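You operate a simulated robot arm through the tools that you are given. There is no shell and no other tool.

You are at the controls of a simulated robot arm. One attempt, no reset.

## Task
Set the controls near the top of the grey table. At the end: the call button is switched on; the roller lever is set to shut; the orange wing knob is turned to 8; the black rocker switch is switched on; whatever was shut is shut again. Leave all else as you found it, and nothing knocked over. The roller lever goes to its stop.

Only the result counts: the job must be done as asked and must still hold three seconds after the hand-in. Knocking over, shifting, dropping, spilling or breaking anything else fails it.

## Robot
A 6-joint arm with a two-finger gripper, fixed in place. Base frame: the origin is at the foot of the arm, x ahead of it, y to its left, z up; the work surface is at about z = 0.8. Lengths are in m, angles in rad, forces in N, time in s.
Its first joint turns from -2.897 to 2.897 rad. Payload 2.45 kg.
Tool frame: the origin (TCP) lies between the finger pads and is the grasp point; the fingertips stand 0.02 m ahead of it; z points along the fingers, y is the line along which they close. Largest opening 0.14 m; the body of the gripper starts 0.168 m behind the TCP.
Orientation is that of the tool frame in the base frame, as a unit quaternion [w, x, y, z]. With the fingers straight down and closing along the base's y, the tool's x points along the base's -x, its y along +y and its z along -z.

## Interface
- The arm moves only by the tool step_arm. Its argument "deltas" is a list of rows, each a list of 7 numbers: the opening in per cent of the stroke, from 0 (shut) to 100 (fully open), then the shift along the tool's x, y, z in m, then the turn, a rotation vector about the tool's x, y, z in rad. In form: [[hand, x, y, z, rx, ry, rz], ...]. A call has 1 to 20 rows; each row shifts and turns the commanded pose from where the row before left it, along the tool's axes as they then stand. Rows are played at 5 a second. More than 0.05 m and 0.15 rad between two rows, or a gripper value outside its range, and nothing of the call is played. A pose out of reach is approached as far as the arm can. The call stops where the force on the tool passes 40 N (or 10 N more than at its start, if that is more) or the arm is blocked; 0.2 s more then pass. Each finger travels about 0.045 m/s and halts on what it meets, pressing with about 42 N; the grip force reading is that of the motor and also rises with nothing between the fingers. The clock runs only during rows and for 0.2 s after the last one: add rows that do not move to give the fingers time. It gives the time, the measured TCP pose, the force on the tool (base axes), the opening and the grip force at its end, in the units of the frame above (readings bear some noise), with the torque about the TCP (base axes, N m) and any sound that the robot's microphone picked up, and new pictures: "views" is both (left out), scene, wrist or none.
- Cameras (640 x 400 px; columns grow to the right, rows downward): "scene" is fixed at [0.0489, 0.6504, 1.4349]; the picture's right is [-0.68, -0.74, 0.00], its down [-0.29, 0.27, -0.92] and it looks along [0.68, -0.62, -0.40] (base axes); focal length 331 px, centre (320, 200). "wrist" rides on the gripper at [0.078, 0.011, -0.209] in the tool frame; the picture's right is [-0.14, 0.99, 0.00], its down [-0.92, -0.13, -0.37] and it looks along [-0.37, -0.05, 0.93] (tool axes); focal length 280 px, centre (320, 200). There is no depth. A picture from a camera that has moved, and an enlarged one, comes with that camera's place and axes in the base frame and with its lens.
- close_up(camera, box): a new picture of the part [left, top, right, bottom] of that camera's present view, enlarged. The clock stands still meanwhile.
- hand_in(): hands the job in; it is judged then, once.

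Places have to be worked out from the pictures, the camera data and where the tool is seen. Open the gripper and draw the arm clear of the work before you hand the job in, unless the task says otherwise.

The tools are called after "Emit:" as a command line: name --pt "numbers of a row" for each row, then --argument value for the rest, lists and objects as JSON in quotes. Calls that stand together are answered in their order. step_arm: Moves the arm, as the interface text tells. Its arguments: {"type":"object","properties":{"deltas":{"type":"array","items":{"type":"array","items":{"type":"number"}}},"views":{"type":"string","enum":["both","scene","wrist","none"]}},"required":["deltas"]} The other tools are called the same way: close_up (camera, box) takes an enlarged picture of a part of a camera's view; hand_in () hands the job in.

At the start:

```text
t: 0.0
tool_pos: [0.7179, 0.0119, 1.2293]
ee_rot: [0.0, 0.0, 1.0, 0.0]
contact_force: [0.3, 0.2, 0.0]
ft_torque: [-0.01, 0.0, -0.01]
width: 0.1397
gripper_force: 0.1
```

scene: 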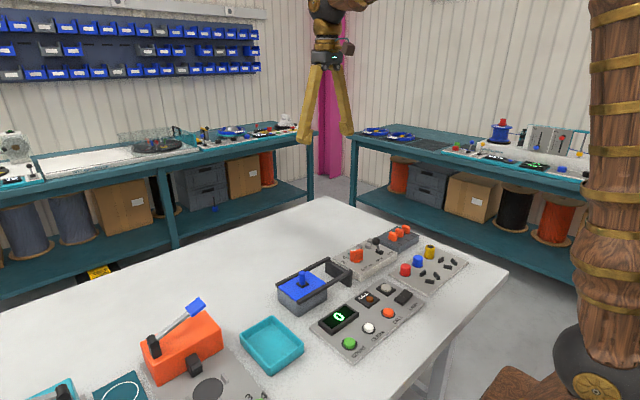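
wrist: 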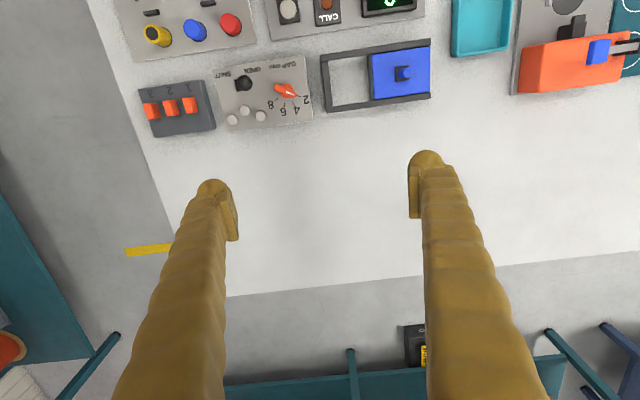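

I begin by looking closer at the panels from both cameras.

Emit:
close_up --camera "scene" --box '[300, 210, 480, 370]'

Emit:
close_up --camera "wrist" --box '[110, 0, 350, 150]'

Emit:
close_up --camera "wrist" --box '[300, 0, 640, 150]'

Emit:
close_up --camera "scene" --box '[320, 215, 420, 280]'

```text
2.50 times, centred on (390, 290) of scene
camera zoom: at [0.0489, 0.6504, 1.4349], right [-0.68, -0.74, 0.0], down [-0.29, 0.27, -0.92], along [0.68, -0.62, -0.4], focal length 828 px, centre (145, -25)
```

zoom: 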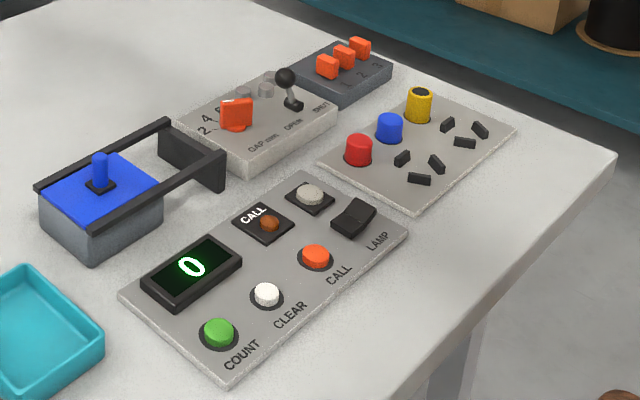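

```text
2.67 times, centred on (230, 75) of wrist
camera zoom: at [0.6407, 0.0222, 1.4374], right [0.14, 0.99, 0.0], down [0.92, -0.13, 0.37], along [0.37, -0.05, -0.93], focal length 748 px, centre (560, 533)
```

zoom: 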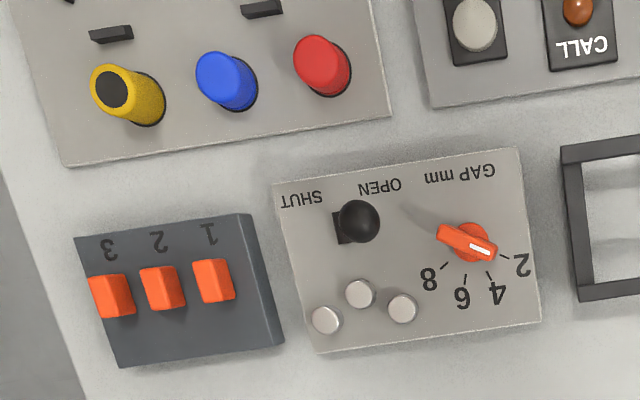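

```text
1.88 times, centred on (470, 75) of wrist
camera zoom: at [0.6407, 0.0222, 1.4374], right [0.14, 0.99, 0.0], down [0.92, -0.13, 0.37], along [0.37, -0.05, -0.93], focal length 528 px, centre (38, 435)
```

zoom: 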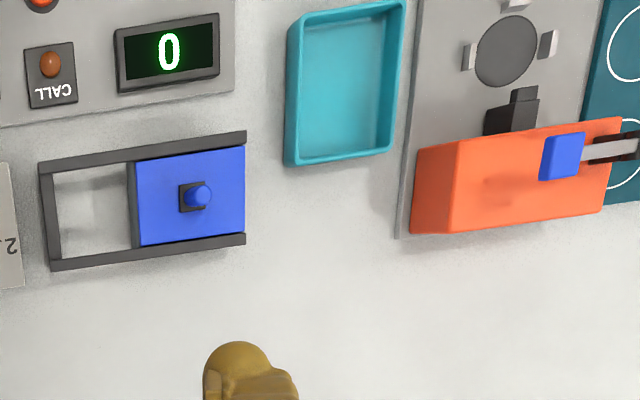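

```text
6.15 times, centred on (370, 248) of scene
camera zoom: at [0.0489, 0.6504, 1.4349], right [-0.68, -0.74, 0.0], down [-0.29, 0.27, -0.92], along [0.68, -0.62, -0.4], focal length 2039 px, centre (12, -92)
```

zoom: 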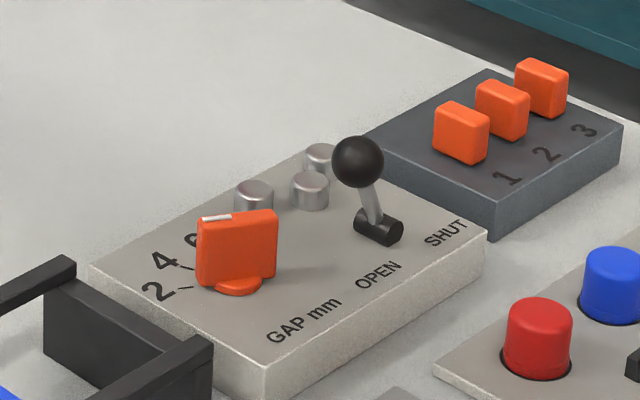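

The target panel pieces are visible: the roller panel (lever and orange knob, which reads about 2) and the panel with the CALL button and LAMP rocker. I estimate the knob at (0.637, -0.045, 0.85), the lever ball at (0.612, -0.11, 0.887), and the call button and rocker near x = 0.43. I move the tool back over the call panel for a better wrist view.

Emit:
step_arm --pt "100 0.04 0 0.02 0 0 0" --pt "100 0.04 0 0.02 0 0 0" --pt "100 0.04 0 0.02 0 0 0" --pt "100 0.04 0 0.02 0 0 0" --pt "100 0 0 0 0 0 0" --pt "100 0 0 0 0 0 0"

```text
t: 1.4
tool_pos: [0.5576, 0.0115, 1.1484]
ee_rot: [0.0, 0.0, 1.0, 0.0]
contact_force: [-0.2, -0.9, -0.5]
ft_torque: [0.02, 0.02, 0.02]
width: 0.14
gripper_force: 0.0
camera wrist: at [0.4808, 0.0216, 1.3569], right [0.14, 0.99, 0.0], down [0.92, -0.13, 0.37], along [0.37, -0.05, -0.93], focal length 280 px, centre (320, 200)
```

scene: 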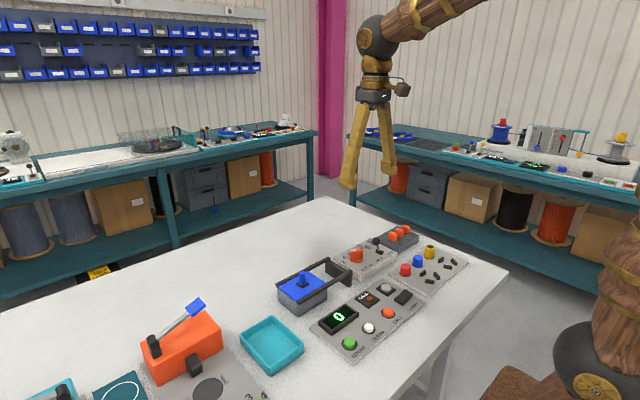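
wrist: 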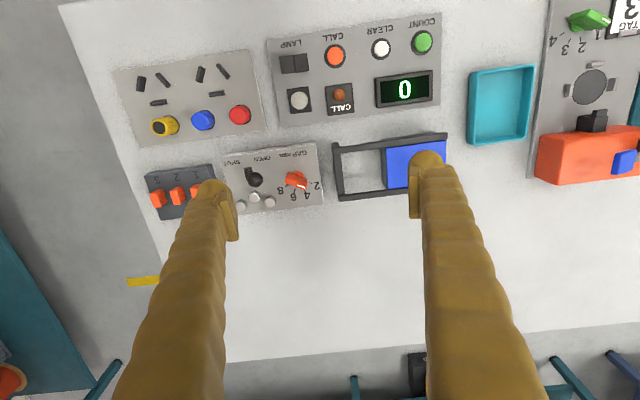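

The whole area is visible now; I enlarge the call panel and the roller panel.

Emit:
close_up --camera "wrist" --box '[250, 10, 450, 135]'

Emit:
close_up --camera "wrist" --box '[200, 125, 340, 215]'

Emit:
close_up --camera "scene" --box '[350, 270, 430, 330]'

Emit:
close_up --camera "wrist" --box '[440, 0, 640, 200]'

```text
3.20 times, centred on (350, 72) of wrist
camera zoom: at [0.4808, 0.0216, 1.3569], right [0.14, 0.99, 0.0], down [0.92, -0.13, 0.37], along [0.37, -0.05, -0.93], focal length 897 px, centre (224, 608)
```

zoom: 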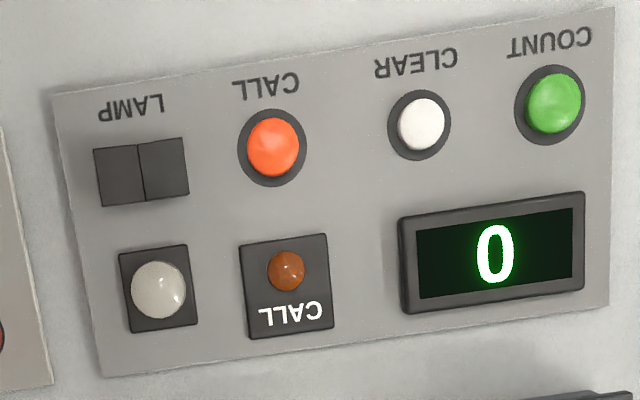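

```text
4.44 times, centred on (270, 170) of wrist
camera zoom: at [0.4808, 0.0216, 1.3569], right [0.14, 0.99, 0.0], down [0.92, -0.13, 0.37], along [0.37, -0.05, -0.93], focal length 1246 px, centre (542, 333)
```

zoom: 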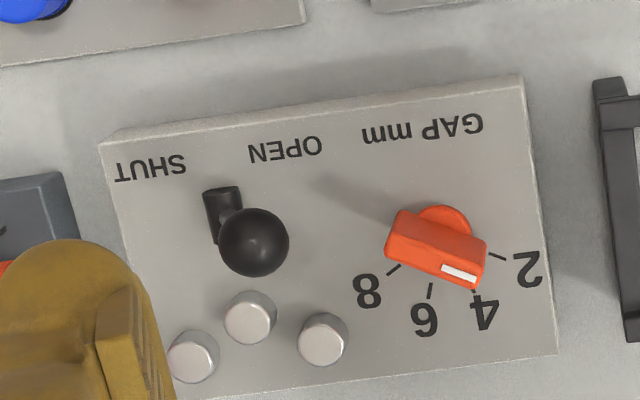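

```text
6.67 times, centred on (390, 300) of scene
camera zoom: at [0.0489, 0.6504, 1.4349], right [-0.68, -0.74, 0.0], down [-0.29, 0.27, -0.92], along [0.68, -0.62, -0.4], focal length 2209 px, centre (-147, -467)
```

zoom: 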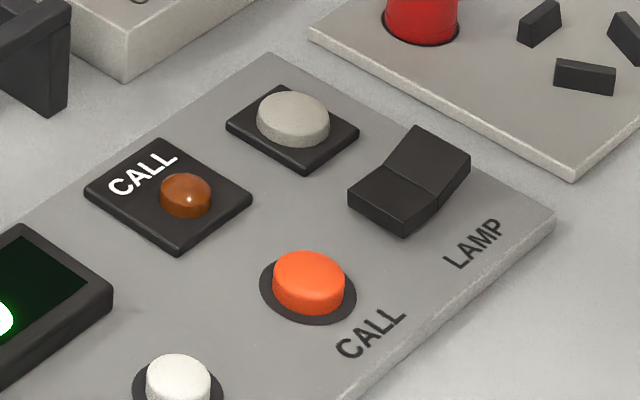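

```text
2.00 times, centred on (540, 100) of wrist
camera zoom: at [0.4808, 0.0216, 1.3569], right [0.14, 0.99, 0.0], down [0.92, -0.13, 0.37], along [0.37, -0.05, -0.93], focal length 561 px, centre (-120, 400)
```

zoom: 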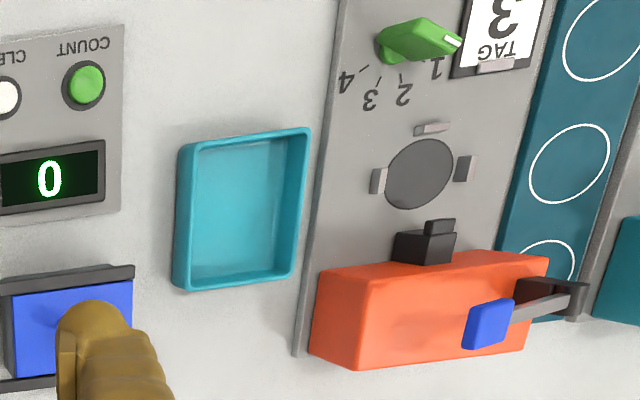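

The triangulated positions are:
- **Knob axis:** about (0.635, -0.045), with the wing top near z = 0.867, its pointer at 2 and the scale running clockwise to 8.
- **Lever ball:** (0.612, -0.111, 0.885), leaning to OPEN.
- **Rocker:** centre (0.434, -0.017), with its -y half raised.
- **Call button:** (0.433, 0.055).

I go above the knob first, with the fingers part shut and turned across the wing.

Emit:
step_arm --pt "36 -0.0155 -0.0113 0.036 0 0 0" --pt "36 -0.0155 -0.0113 0.036 0 0 0" --pt "36 -0.0155 -0.0113 0.036 0 0 0" --pt "36 -0.0155 -0.0113 0.036 0 0 0" --pt "36 -0.0154 -0.0113 0.036 0 0 0" --pt "36 0 0 0 0 0 -0.15" --pt "36 0 0 0 0 0 -0.15" --pt "36 0 0 0 0 0 -0.15" --pt "36 0 0 0 0 0 -0.15" --pt "36 0 0 0 0 0 -0.15" --pt "36 0 0 0 0 0 -0.15" --pt "36 0 0 0 0 0 -0.147" --pt "36 0 0 0 0 0 0" --pt "36 0 0 0 0 0 0"

```text
t: 4.4
tool_pos: [0.6356, -0.0454, 0.9694]
ee_rot: [0.0, -0.499, 0.867, 0.0]
contact_force: [0.0, 0.3, 0.3]
ft_torque: [-0.04, -0.02, -0.01]
width: 0.0503
gripper_force: 0.0
camera wrist: at [0.5878, -0.1073, 1.1774], right [-0.79, 0.61, 0.0], down [0.57, 0.73, 0.37], along [0.23, 0.29, -0.93], focal length 280 px, centre (320, 200)
```

scene: 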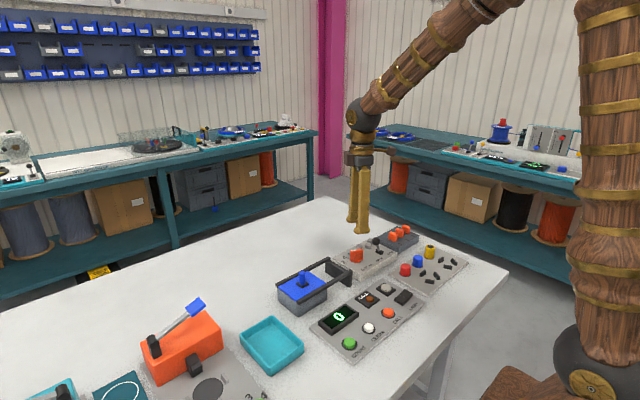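
wrist: 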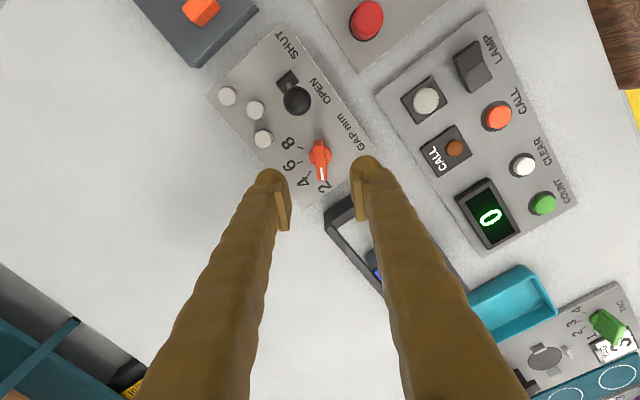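

The tool is above the knob and across the wing. I enlarge the wrist view to check the alignment before descending.

Emit:
close_up --camera "wrist" --box '[250, 110, 400, 204]'

Emit:
close_up --camera "scene" --box '[320, 190, 420, 280]'

```text
4.26 times, centred on (325, 157) of wrist
camera zoom: at [0.5878, -0.1073, 1.1774], right [-0.79, 0.61, 0.0], down [0.57, 0.73, 0.37], along [0.23, 0.29, -0.93], focal length 1193 px, centre (299, 383)
```

zoom: 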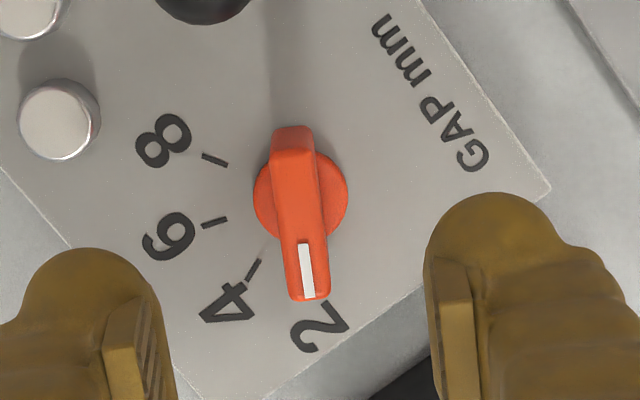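

```text
4.44 times, centred on (370, 235) of scene
camera zoom: at [0.0489, 0.6504, 1.4349], right [-0.68, -0.74, 0.0], down [-0.29, 0.27, -0.92], along [0.68, -0.62, -0.4], focal length 1473 px, centre (98, 44)
```

zoom: 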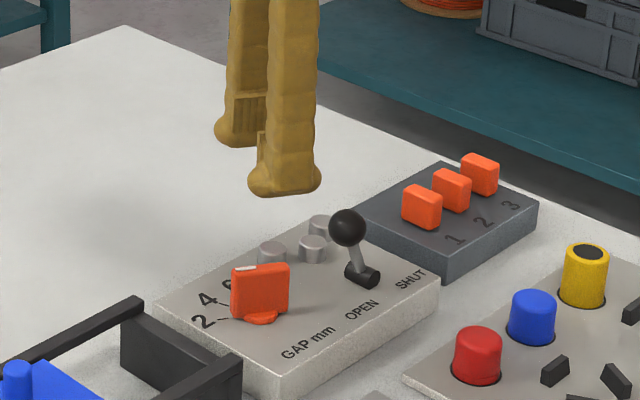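

The wing lies at about 58° and its centre is near (0.636, -0.045), so the grasp is aligned. I descend to z ≈ 0.865 with the fingers either side of the wing.

Emit:
step_arm --pt "36 0 0 0.035 0 0 0" --pt "36 0 0 0.035 0 0 0" --pt "36 0 0 0.034 0 0 0" --pt "36 0 0 0 0 0 0"

```text
t: 5.4
tool_pos: [0.6356, -0.044, 0.8645]
ee_rot: [-0.001, -0.499, 0.866, 0.0]
contact_force: [0.7, -0.4, 0.4]
ft_torque: [-0.01, -0.01, -0.05]
width: 0.0505
gripper_force: 0.0
camera wrist: at [0.5881, -0.1073, 1.0737], right [-0.79, 0.61, 0.0], down [0.57, 0.73, 0.37], along [0.23, 0.29, -0.93], focal length 280 px, centre (320, 200)
```

scene: 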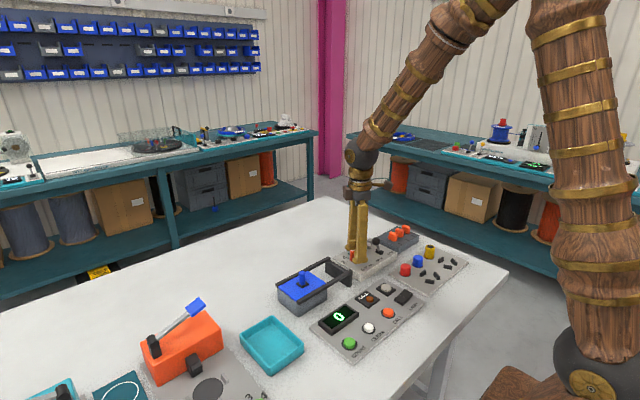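
wrist: 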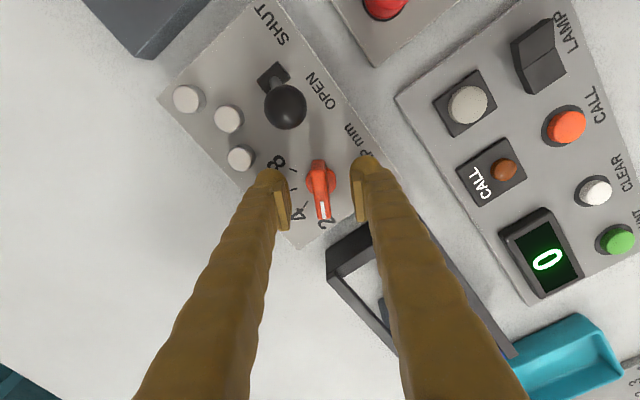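

The fingers straddle the wing with no contact force. I close on it and give the fingers time.

Emit:
step_arm --pt "20 0 0 0 0 0 0" --pt "8 0 0 0 0 0 0" --pt "4 0 0 0 0 0 0" --pt "0 0 0 0 0 0 0" --pt "0 0 0 0 0 0 0" --pt "0 0 0 0 0 0 0"

```text
t: 6.8
tool_pos: [0.6359, -0.0455, 0.8653]
ee_rot: [0.0, -0.5, 0.866, 0.001]
contact_force: [-17.3, 17.7, 1.7]
ft_torque: [0.22, 0.17, -0.02]
width: 0.0111
gripper_force: 38.4
camera wrist: at [0.5876, -0.1069, 1.0738], right [-0.79, 0.61, 0.0], down [0.57, 0.73, 0.37], along [0.23, 0.29, -0.93], focal length 280 px, centre (320, 200)
```

scene: 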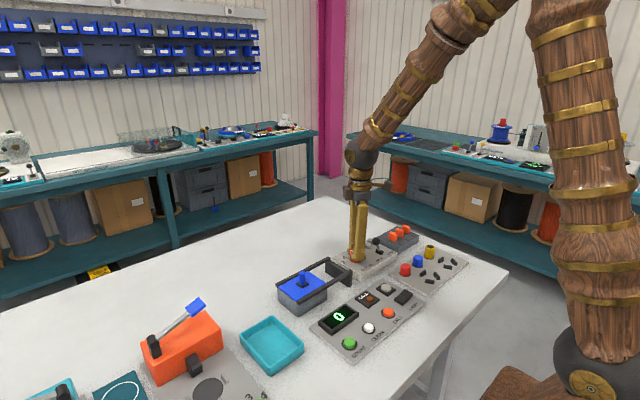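
wrist: 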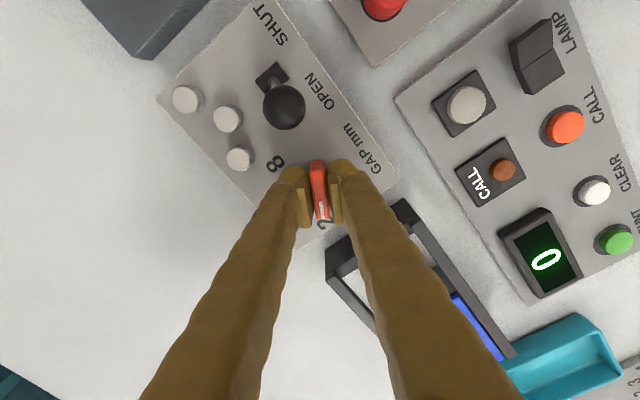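

The wing is gripped (11 mm), with about 24 N of side force along tool +y, so the knob axis sits a little to that side. I shift 1.5 mm with the force to relieve it, then read again.

Emit:
step_arm --pt "0 0 0.0015 0 0 0 0" --pt "0 0 0 0 0 0 0" --pt "0 0 0 0 0 0 0" --views "none"

```text
t: 7.6
tool_pos: [0.6354, -0.0442, 0.8648]
ee_rot: [0.001, -0.5, 0.866, 0.0]
contact_force: [-4.6, -5.7, -3.3]
ft_torque: [-0.06, 0.06, -0.02]
width: 0.0107
gripper_force: 37.8
```

Side force has dropped to a few N. I begin turning clockwise (positive rz) in a first portion and watch the forces.

Emit:
step_arm --pt "0 0 0 0 0 0 0.1" --pt "0 0 0 0 0 0 0.1" --pt "0 0 0 0 0 0 0.1" --pt "0 0 0 0 0 0 0.1" --pt "0 0 0 0 0 0 0"

```text
t: 8.8
tool_pos: [0.6353, -0.0442, 0.8647]
ee_rot: [0.0, -0.317, 0.948, 0.0]
contact_force: [9.3, -15.7, -0.9]
ft_torque: [-0.14, -0.14, 0.0]
width: 0.0112
gripper_force: 37.9
camera wrist: at [0.5668, -0.0831, 1.0737], right [-0.49, 0.87, 0.0], down [0.81, 0.45, 0.37], along [0.32, 0.18, -0.93], focal length 280 px, centre (320, 200)
```

scene: 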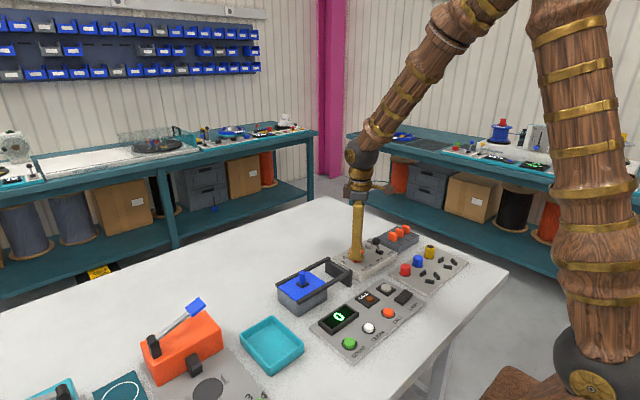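
wrist: 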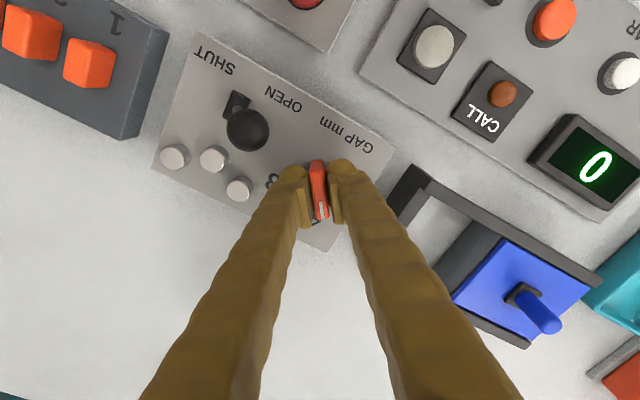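

The knob turns with the tool. The side force shows the axis is about 2.8 mm along tool +x from the TCP, so I add a small -y shift with each turn and carry on.

Emit:
step_arm --pt "0 0 -0.0011 0 0 0 0" --pt "0 0 -0.0003 0 0 0 0.12" --pt "0 0 -0.0003 0 0 0 0.12" --pt "0 0 -0.0003 0 0 0 0.12" --pt "0 0 -0.0003 0 0 0 0.12" --pt "0 0 -0.0003 0 0 0 0.12" --pt "0 0 0 0 0 0 0" --views "wrist"

```text
t: 9.9
tool_pos: [0.6351, -0.0442, 0.8662]
ee_rot: [0.0, -0.115, 0.993, 0.001]
contact_force: [-5.9, 7.7, 5.3]
ft_torque: [0.06, 0.08, 0.01]
width: 0.011
gripper_force: 37.6
stopped in row 5: the force on the tool passed its limit at 43 N (the readings are from after the stop); the commanded pose is now the measured one
camera wrist: at [0.5576, -0.0526, 1.0737], right [-0.09, 1.0, 0.0], down [0.93, 0.09, 0.37], along [0.37, 0.04, -0.93], focal length 280 px, centre (320, 200)
```

wrist: 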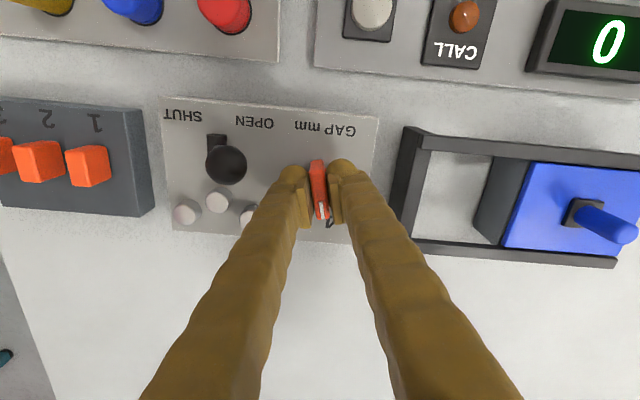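

The limit tripped, so my compensation was overcorrecting; the knob followed to about 13° (between 4 and 6) with little residual force. I continue turning about the TCP without shifts, in small portions.

Emit:
step_arm --pt "0 0 0 0 0 0 0.08" --pt "0 0 0 0 0 0 0.08" --pt "0 0 0 0 0 0 0.08" --views "none"

```text
t: 10.7
tool_pos: [0.6355, -0.044, 0.8643]
ee_rot: [-0.001, 0.005, 1.0, 0.0]
contact_force: [-11.7, 7.0, 11.5]
ft_torque: [0.07, 0.11, 0.03]
width: 0.0109
gripper_force: 38.5
```

Forces are moderate. I ease them with sub-millimetre shifts and continue.

Emit:
step_arm --pt "0 0.0006 0.0003 -0.0006 0 0 0" --pt "0 0 0 0 0 0 0.08" --pt "0 0 0 0 0 0 0.08" --pt "0 0 0 0 0 0 0.08" --views "none"

```text
t: 11.7
tool_pos: [0.6354, -0.0452, 0.8654]
ee_rot: [0.0, 0.123, 0.992, 0.0]
contact_force: [18.5, -1.8, -30.4]
ft_torque: [-0.05, -0.28, -0.01]
width: 0.011
gripper_force: 38.5
```

Stiffness is about 50 N/mm along the wing and in z, so I back off fractions of a millimetre and keep turning; the wing is at about -14° now.

Emit:
step_arm --pt "0 -0.00035 0 0.0004 0 0 0" --pt "0 0 0 0 0 0 0.08" --pt "0 0 0 0 0 0 0.08" --pt "0 0 0 0 0 0 0.08" --views "none"

```text
t: 12.7
tool_pos: [0.6362, -0.0436, 0.8656]
ee_rot: [-0.002, 0.242, 0.97, 0.001]
contact_force: [3.4, -14.3, -7.2]
ft_torque: [-0.12, -0.01, 0.04]
width: 0.0113
gripper_force: 38.3
```

Forces are low again; wing at about -28°. I continue with a small correction.

Emit:
step_arm --pt "0 -0.0002 -0.0005 0.0001 0 0 0" --pt "0 0 0 0 0 0 0.08" --pt "0 0 0 0 0 0 0.08" --pt "0 0 0 0 0 0 0.08" --views "wrist"

```text
t: 13.7
tool_pos: [0.6355, -0.0453, 0.8657]
ee_rot: [-0.001, 0.356, 0.934, 0.0]
contact_force: [-5.5, -3.9, 5.9]
ft_torque: [-0.07, 0.07, 0.0]
width: 0.011
gripper_force: 37.8
camera wrist: at [0.5849, 0.0144, 1.0739], right [0.76, 0.65, 0.0], down [0.6, -0.71, 0.37], along [0.24, -0.28, -0.93], focal length 280 px, centre (320, 200)
```

wrist: 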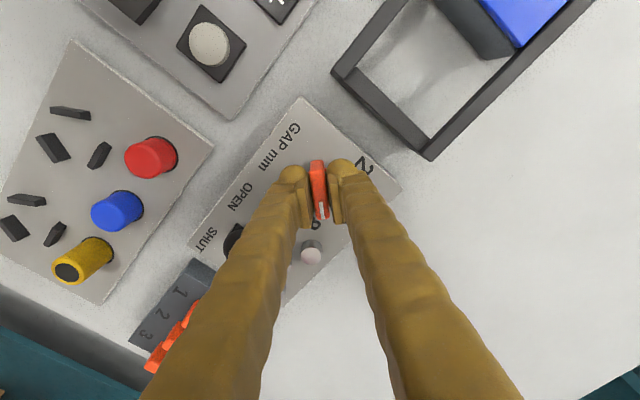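

Wing is at about -42°; forces are small and there is clearance to the posts and lever. I turn the last 0.32 rad to about -60°.

Emit:
step_arm --pt "0 0 0 0 0 0 0.08" --pt "0 0 0 0 0 0 0.08" --pt "0 0 0 0 0 0 0.08" --pt "0 0 0 0 0 0 0.08" --pt "0 0 0 0 0 0 0" --views "wrist"

```text
t: 14.9
tool_pos: [0.6348, -0.0449, 0.8662]
ee_rot: [-0.001, 0.5, 0.866, 0.001]
contact_force: [-7.7, -1.8, 11.5]
ft_torque: [-0.04, 0.05, 0.0]
width: 0.0108
gripper_force: 37.9
camera wrist: at [0.6062, 0.0273, 1.0738], right [0.93, 0.38, 0.0], down [0.35, -0.86, 0.37], along [0.14, -0.34, -0.93], focal length 280 px, centre (320, 200)
```

wrist: 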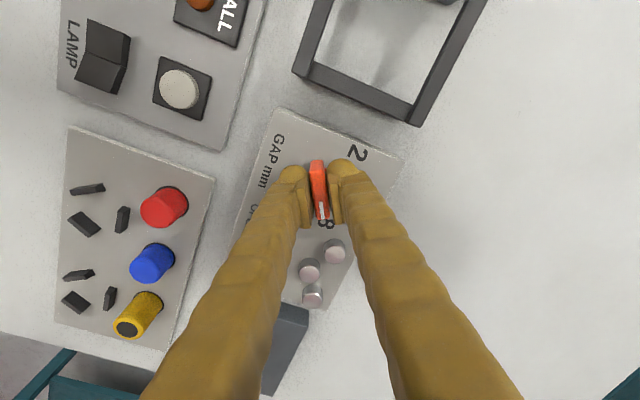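

The tool stands at -60° and the pointer end is by the "8". I enlarge it to check.

Emit:
close_up --camera "wrist" --box '[260, 130, 390, 250]'

Emit:
close_up --camera "scene" --box '[330, 220, 410, 280]'

```text
3.33 times, centred on (325, 190) of wrist
camera zoom: at [0.6062, 0.0273, 1.0738], right [0.93, 0.38, 0.0], down [0.35, -0.86, 0.37], along [0.14, -0.34, -0.93], focal length 935 px, centre (303, 233)
```

zoom: 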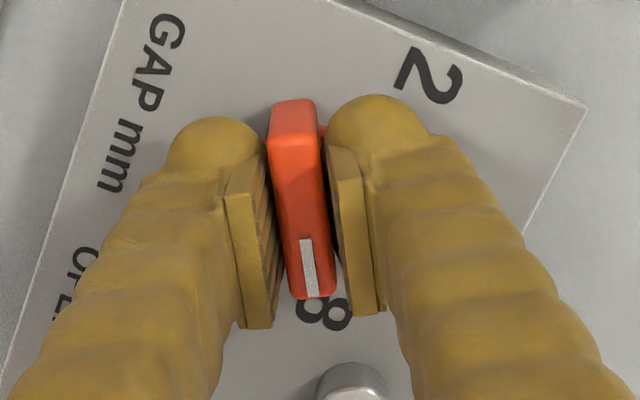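

```text
6.67 times, centred on (370, 250) of scene
camera zoom: at [0.0489, 0.6504, 1.4349], right [-0.68, -0.74, 0.0], down [-0.29, 0.27, -0.92], along [0.68, -0.62, -0.4], focal length 2209 px, centre (-13, -133)
```

zoom: 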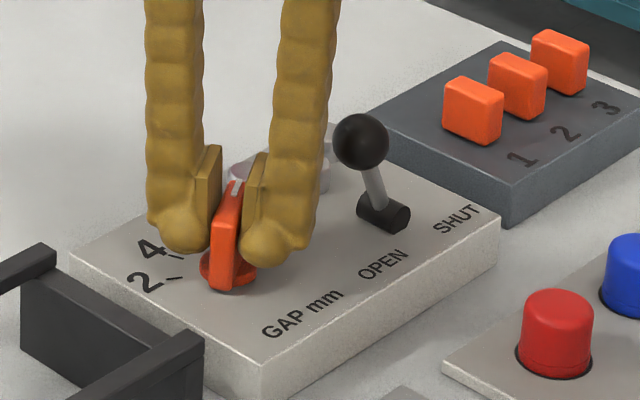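

The pointer is at the "8". I release and lift straight up to check it against the tick.

Emit:
step_arm --pt "20 0 0 0 0 0 0" --pt "36 0 0 0 0 0 0" --pt "36 0 0 0 0 0 0" --pt "36 0 0 0 0 0 0" --pt "36 0 0 -0.03 0 0 0" --pt "36 0 0 -0.035 0 0 0" --pt "36 0 0 -0.035 0 0 0" --pt "36 0 0 0 0 0 0"

Emit:
close_up --camera "wrist" --box '[250, 110, 400, 204]'

Emit:
close_up --camera "scene" --box '[330, 220, 410, 280]'

```text
t: 16.7
tool_pos: [0.6361, -0.0456, 0.9659]
ee_rot: [0.0, 0.5, 0.866, 0.0]
contact_force: [0.2, -0.4, -0.3]
ft_torque: [-0.02, -0.01, 0.0]
width: 0.0506
gripper_force: 0.0
camera wrist: at [0.6062, 0.0272, 1.1742], right [0.93, 0.38, 0.0], down [0.35, -0.86, 0.37], along [0.14, -0.34, -0.93], focal length 280 px, centre (320, 200)
```

scene: 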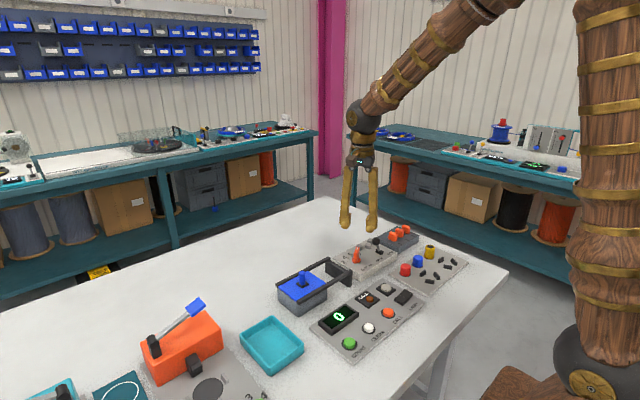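
wrist: 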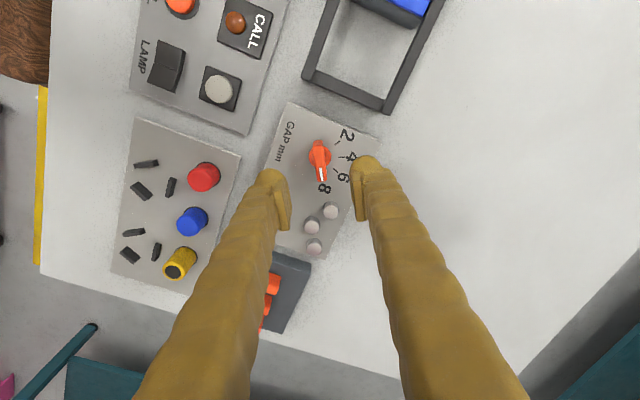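

```text
4.26 times, centred on (325, 157) of wrist
camera zoom: at [0.6062, 0.0272, 1.1742], right [0.93, 0.38, 0.0], down [0.35, -0.86, 0.37], along [0.14, -0.34, -0.93], focal length 1193 px, centre (299, 383)
```

zoom: 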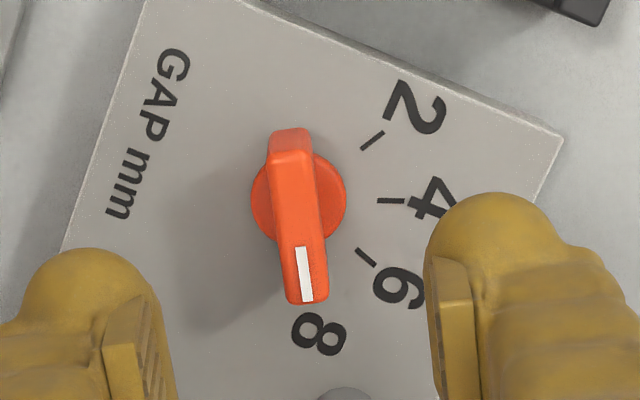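

```text
6.67 times, centred on (370, 250) of scene
camera zoom: at [0.0489, 0.6504, 1.4349], right [-0.68, -0.74, 0.0], down [-0.29, 0.27, -0.92], along [0.68, -0.62, -0.4], focal length 2209 px, centre (-13, -133)
```

zoom: 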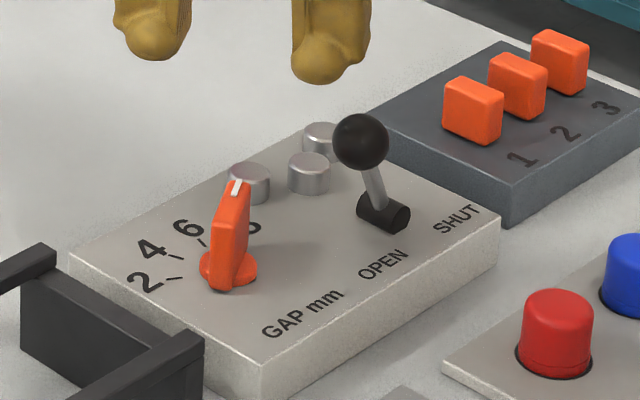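

By the ticks (40° spacing), the pointer now stands exactly 120° clockwise of 2, on 8. Next the lever: I turn the tool back, close the fingers and go down beside the ball on its +y (OPEN) side.

Emit:
step_arm --pt "20 0 0 0 0 0 -0.15" --pt "0 0 0 0 0 0 -0.15" --pt "0 0 0 0 0 0 -0.15" --pt "0 0 0 0 0 0 -0.15" --pt "0 0 0 0 0 0 -0.15" --pt "0 0 0 0 0 0 -0.15" --pt "0 0 0 0 0 0 -0.147" --pt "0 0.031 -0.0155 0 0 0 0" --pt "0 0 0 0 0 0 0" --pt "0 0 0 0 0 0 0"

Emit:
close_up --camera "wrist" --box '[200, 90, 400, 215]'

Emit:
close_up --camera "scene" --box '[320, 190, 420, 280]'

```text
t: 18.9
tool_pos: [0.604, -0.0612, 0.9659]
ee_rot: [0.0, 0.0, 1.0, 0.0]
contact_force: [0.5, 0.2, -0.1]
ft_torque: [-0.01, -0.02, 0.03]
width: 0.0
gripper_force: 29.8
camera wrist: at [0.5264, -0.0507, 1.174], right [0.14, 0.99, 0.0], down [0.92, -0.13, 0.37], along [0.36, -0.05, -0.93], focal length 280 px, centre (320, 200)
```

scene: 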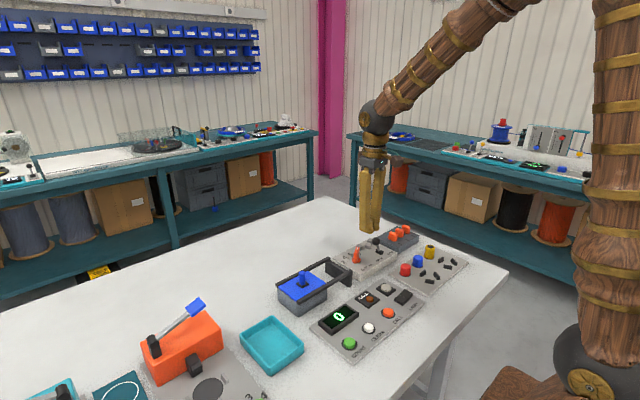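
wrist: 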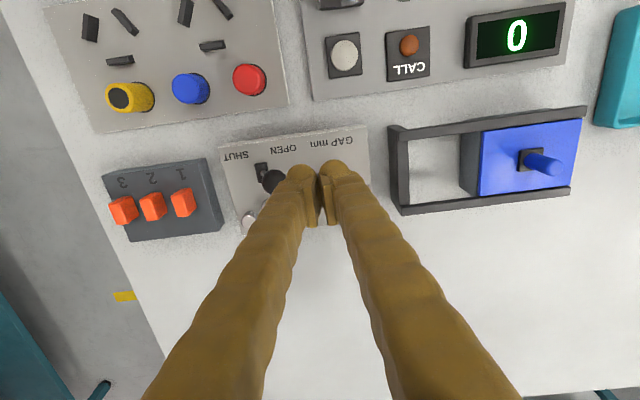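

```text
3.20 times, centred on (300, 152) of wrist
camera zoom: at [0.5264, -0.0507, 1.174], right [0.14, 0.99, 0.0], down [0.92, -0.13, 0.37], along [0.36, -0.05, -0.93], focal length 897 px, centre (384, 352)
```

zoom: 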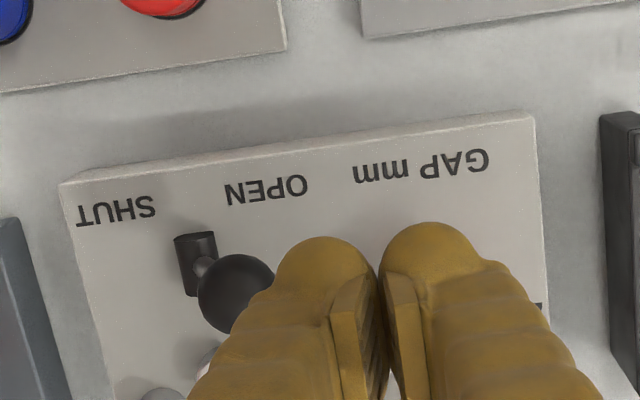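

```text
4.44 times, centred on (370, 235) of scene
camera zoom: at [0.0489, 0.6504, 1.4349], right [-0.68, -0.74, 0.0], down [-0.29, 0.27, -0.92], along [0.68, -0.62, -0.4], focal length 1473 px, centre (98, 44)
```

zoom: 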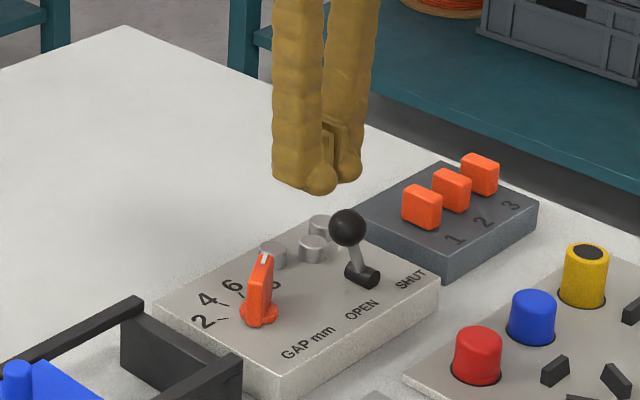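

The ball is clear on the -y side of the closed fingers. I nudge slightly away from it and descend so the tips reach z ≈ 0.878, above the knob top.

Emit:
step_arm --pt "0 0 0.003 0.02 0 0 0" --pt "0 0 0 0.025 0 0 0" --pt "0 0 0 0.023 0 0 0" --pt "0 0 0 0 0 0 0"

Emit:
close_up --camera "scene" --box '[320, 190, 420, 280]'

```text
t: 19.9
tool_pos: [0.6045, -0.0574, 0.8963]
ee_rot: [0.0, 0.0, 1.0, 0.0]
contact_force: [0.3, 0.4, 0.3]
ft_torque: [0.01, 0.05, 0.0]
width: 0.0
gripper_force: 29.4
camera wrist: at [0.5267, -0.0475, 1.1055], right [0.14, 0.99, 0.0], down [0.92, -0.13, 0.37], along [0.36, -0.05, -0.93], focal length 280 px, centre (320, 200)
```

scene: 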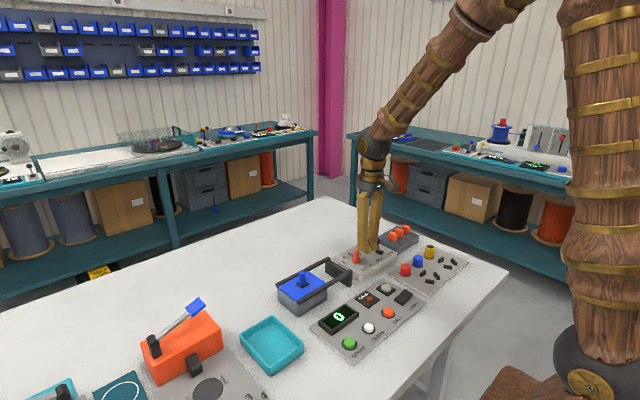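
wrist: 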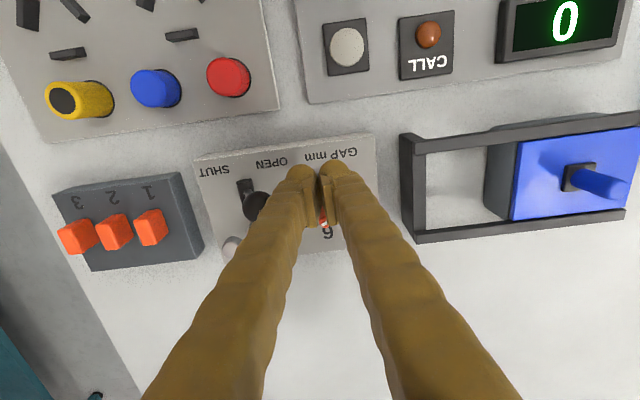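

```text
4.44 times, centred on (370, 235) of scene
camera zoom: at [0.0489, 0.6504, 1.4349], right [-0.68, -0.74, 0.0], down [-0.29, 0.27, -0.92], along [0.68, -0.62, -0.4], focal length 1473 px, centre (98, 44)
```

zoom: 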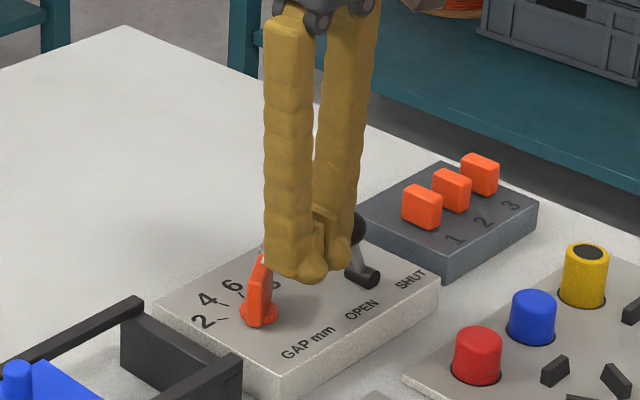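

Fingers are beside the ball with no contact. I push toward -y (SHUT) in 1 cm rows and watch the force.

Emit:
step_arm --pt "0 0 -0.01 0 0 0 0" --pt "0 0 -0.01 0 0 0 0" --pt "0 0 -0.01 0 0 0 0" --pt "0 0 -0.01 0 0 0 0" --pt "0 0 -0.01 0 0 0 0"

Emit:
close_up --camera "scene" --box '[320, 190, 420, 280]'

```text
t: 21.1
tool_pos: [0.6037, -0.107, 0.8981]
ee_rot: [0.0, 0.0, 1.0, 0.0]
contact_force: [0.7, 0.5, 0.1]
ft_torque: [0.0, 0.01, 0.01]
width: 0.0
gripper_force: 30.0
camera wrist: at [0.5267, -0.0971, 1.106], right [0.14, 0.99, 0.0], down [0.92, -0.13, 0.37], along [0.36, -0.05, -0.93], focal length 280 px, centre (320, 200)
```

scene: 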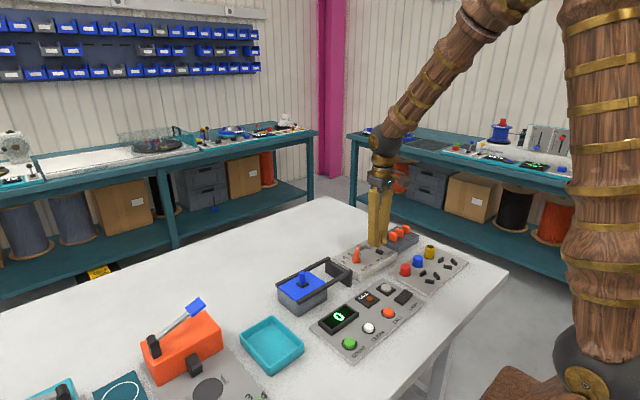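
wrist: 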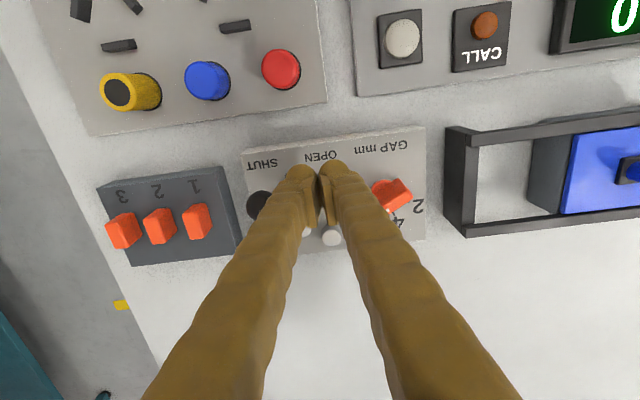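

```text
4.44 times, centred on (370, 235) of scene
camera zoom: at [0.0489, 0.6504, 1.4349], right [-0.68, -0.74, 0.0], down [-0.29, 0.27, -0.92], along [0.68, -0.62, -0.4], focal length 1473 px, centre (98, 44)
```

zoom: 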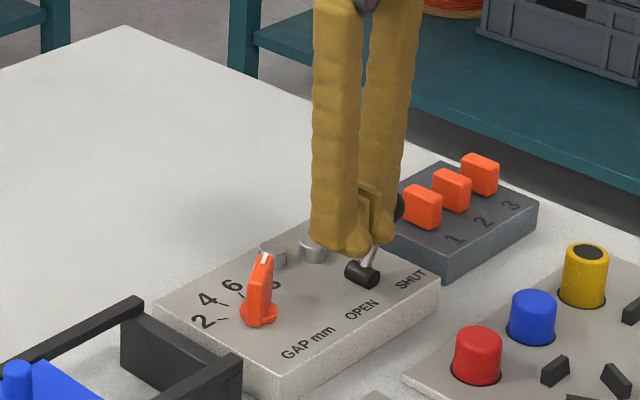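

The ball moved with almost no force and now leans past centre. I keep pushing in small rows until it meets the stop.

Emit:
step_arm --pt "0 0 -0.006 0 0 0 0" --pt "0 0 -0.006 0 0 0 0" --pt "0 0 -0.006 0 0 0 0"

Emit:
close_up --camera "scene" --box '[320, 190, 420, 280]'

Emit:
close_up --camera "wrist" --box '[200, 120, 400, 245]'

```text
t: 21.9
tool_pos: [0.6035, -0.1192, 0.8975]
ee_rot: [0.0, 0.0, 1.0, 0.002]
contact_force: [1.7, 24.1, 4.1]
ft_torque: [0.18, -0.06, 0.25]
width: 0.0
gripper_force: 29.3
stopped in row 3: the force on the tool passed its limit at 50 N (the readings are from after the stop); the commanded pose is now the measured one
camera wrist: at [0.5268, -0.1106, 1.1059], right [0.14, 0.99, 0.0], down [0.92, -0.13, 0.37], along [0.36, -0.05, -0.93], focal length 280 px, centre (320, 200)
```

scene: 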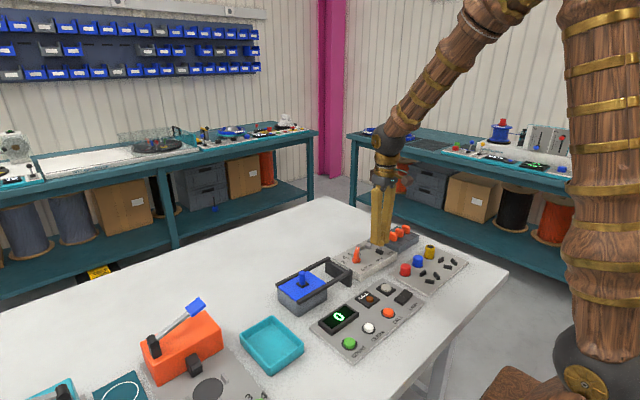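
wrist: 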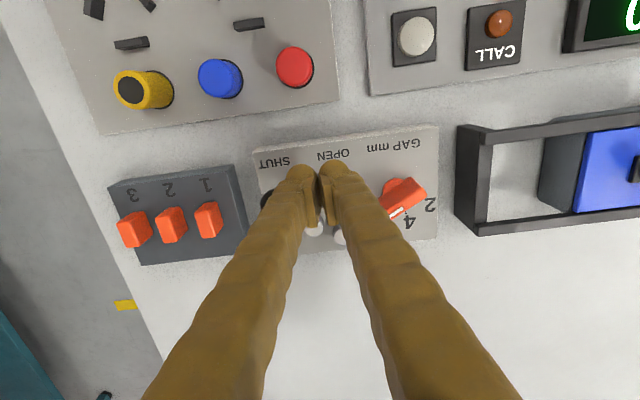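

```text
4.44 times, centred on (370, 235) of scene
camera zoom: at [0.0489, 0.6504, 1.4349], right [-0.68, -0.74, 0.0], down [-0.29, 0.27, -0.92], along [0.68, -0.62, -0.4], focal length 1473 px, centre (98, 44)
```

zoom: 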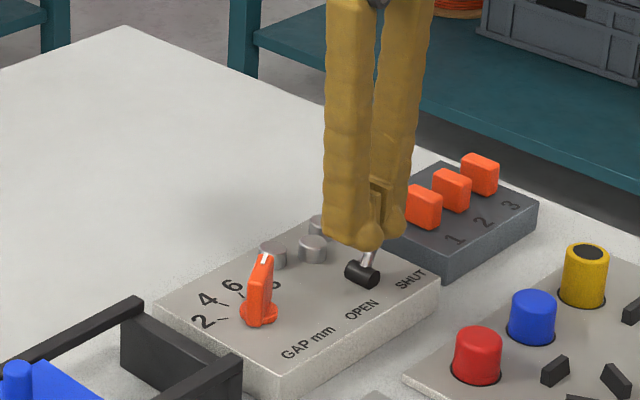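

```text
3.20 times, centred on (300, 182) of wrist
camera zoom: at [0.5268, -0.1106, 1.1059], right [0.14, 0.99, 0.0], down [0.92, -0.13, 0.37], along [0.36, -0.05, -0.93], focal length 897 px, centre (384, 256)
```

zoom: 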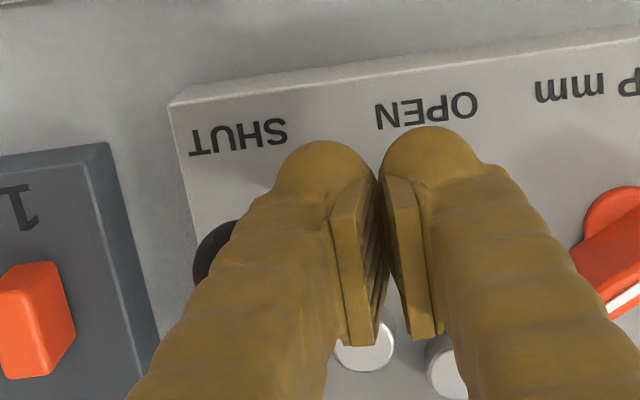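

The lever hit a firm stop at about ball y ≈ -0.16, the mirror of its OPEN lean. I back off in +y, rise, and inspect.

Emit:
step_arm --pt "0 0 0.012 0 0 0 0" --pt "0 0 0.018 0 0 0 0" --pt "0 0 0 -0.04 0 0 0" --pt "0 0 0.01 -0.045 0 0 0" --pt "0 0.03 0.02 -0.045 0 0 0" --pt "0 0.03 0.02 0 0 0 0" --pt "0 0 0 0 0 0 0"

Emit:
close_up --camera "scene" --box '[320, 210, 420, 280]'

Emit:
close_up --camera "wrist" --box '[180, 110, 380, 235]'

```text
refused: row 5 steps farther than a row can; nothing moved
```

```text
5.71 times, centred on (370, 245) of scene
camera zoom: at [0.0489, 0.6504, 1.4349], right [-0.68, -0.74, 0.0], down [-0.29, 0.27, -0.92], along [0.68, -0.62, -0.4], focal length 1893 px, centre (34, -57)
```

zoom: 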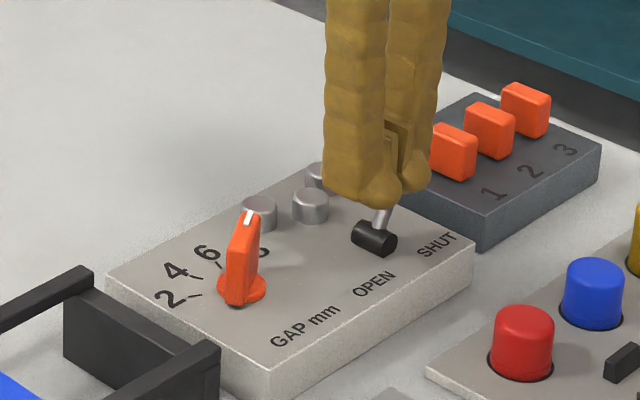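

```text
3.20 times, centred on (280, 172) of wrist
camera zoom: at [0.5268, -0.1106, 1.1059], right [0.14, 0.99, 0.0], down [0.92, -0.13, 0.37], along [0.36, -0.05, -0.93], focal length 897 px, centre (448, 288)
```

zoom: 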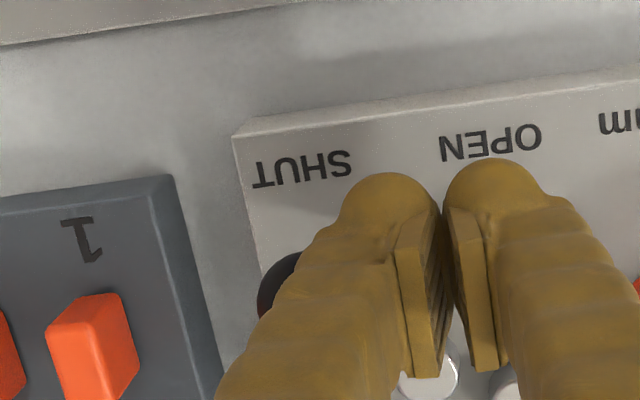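

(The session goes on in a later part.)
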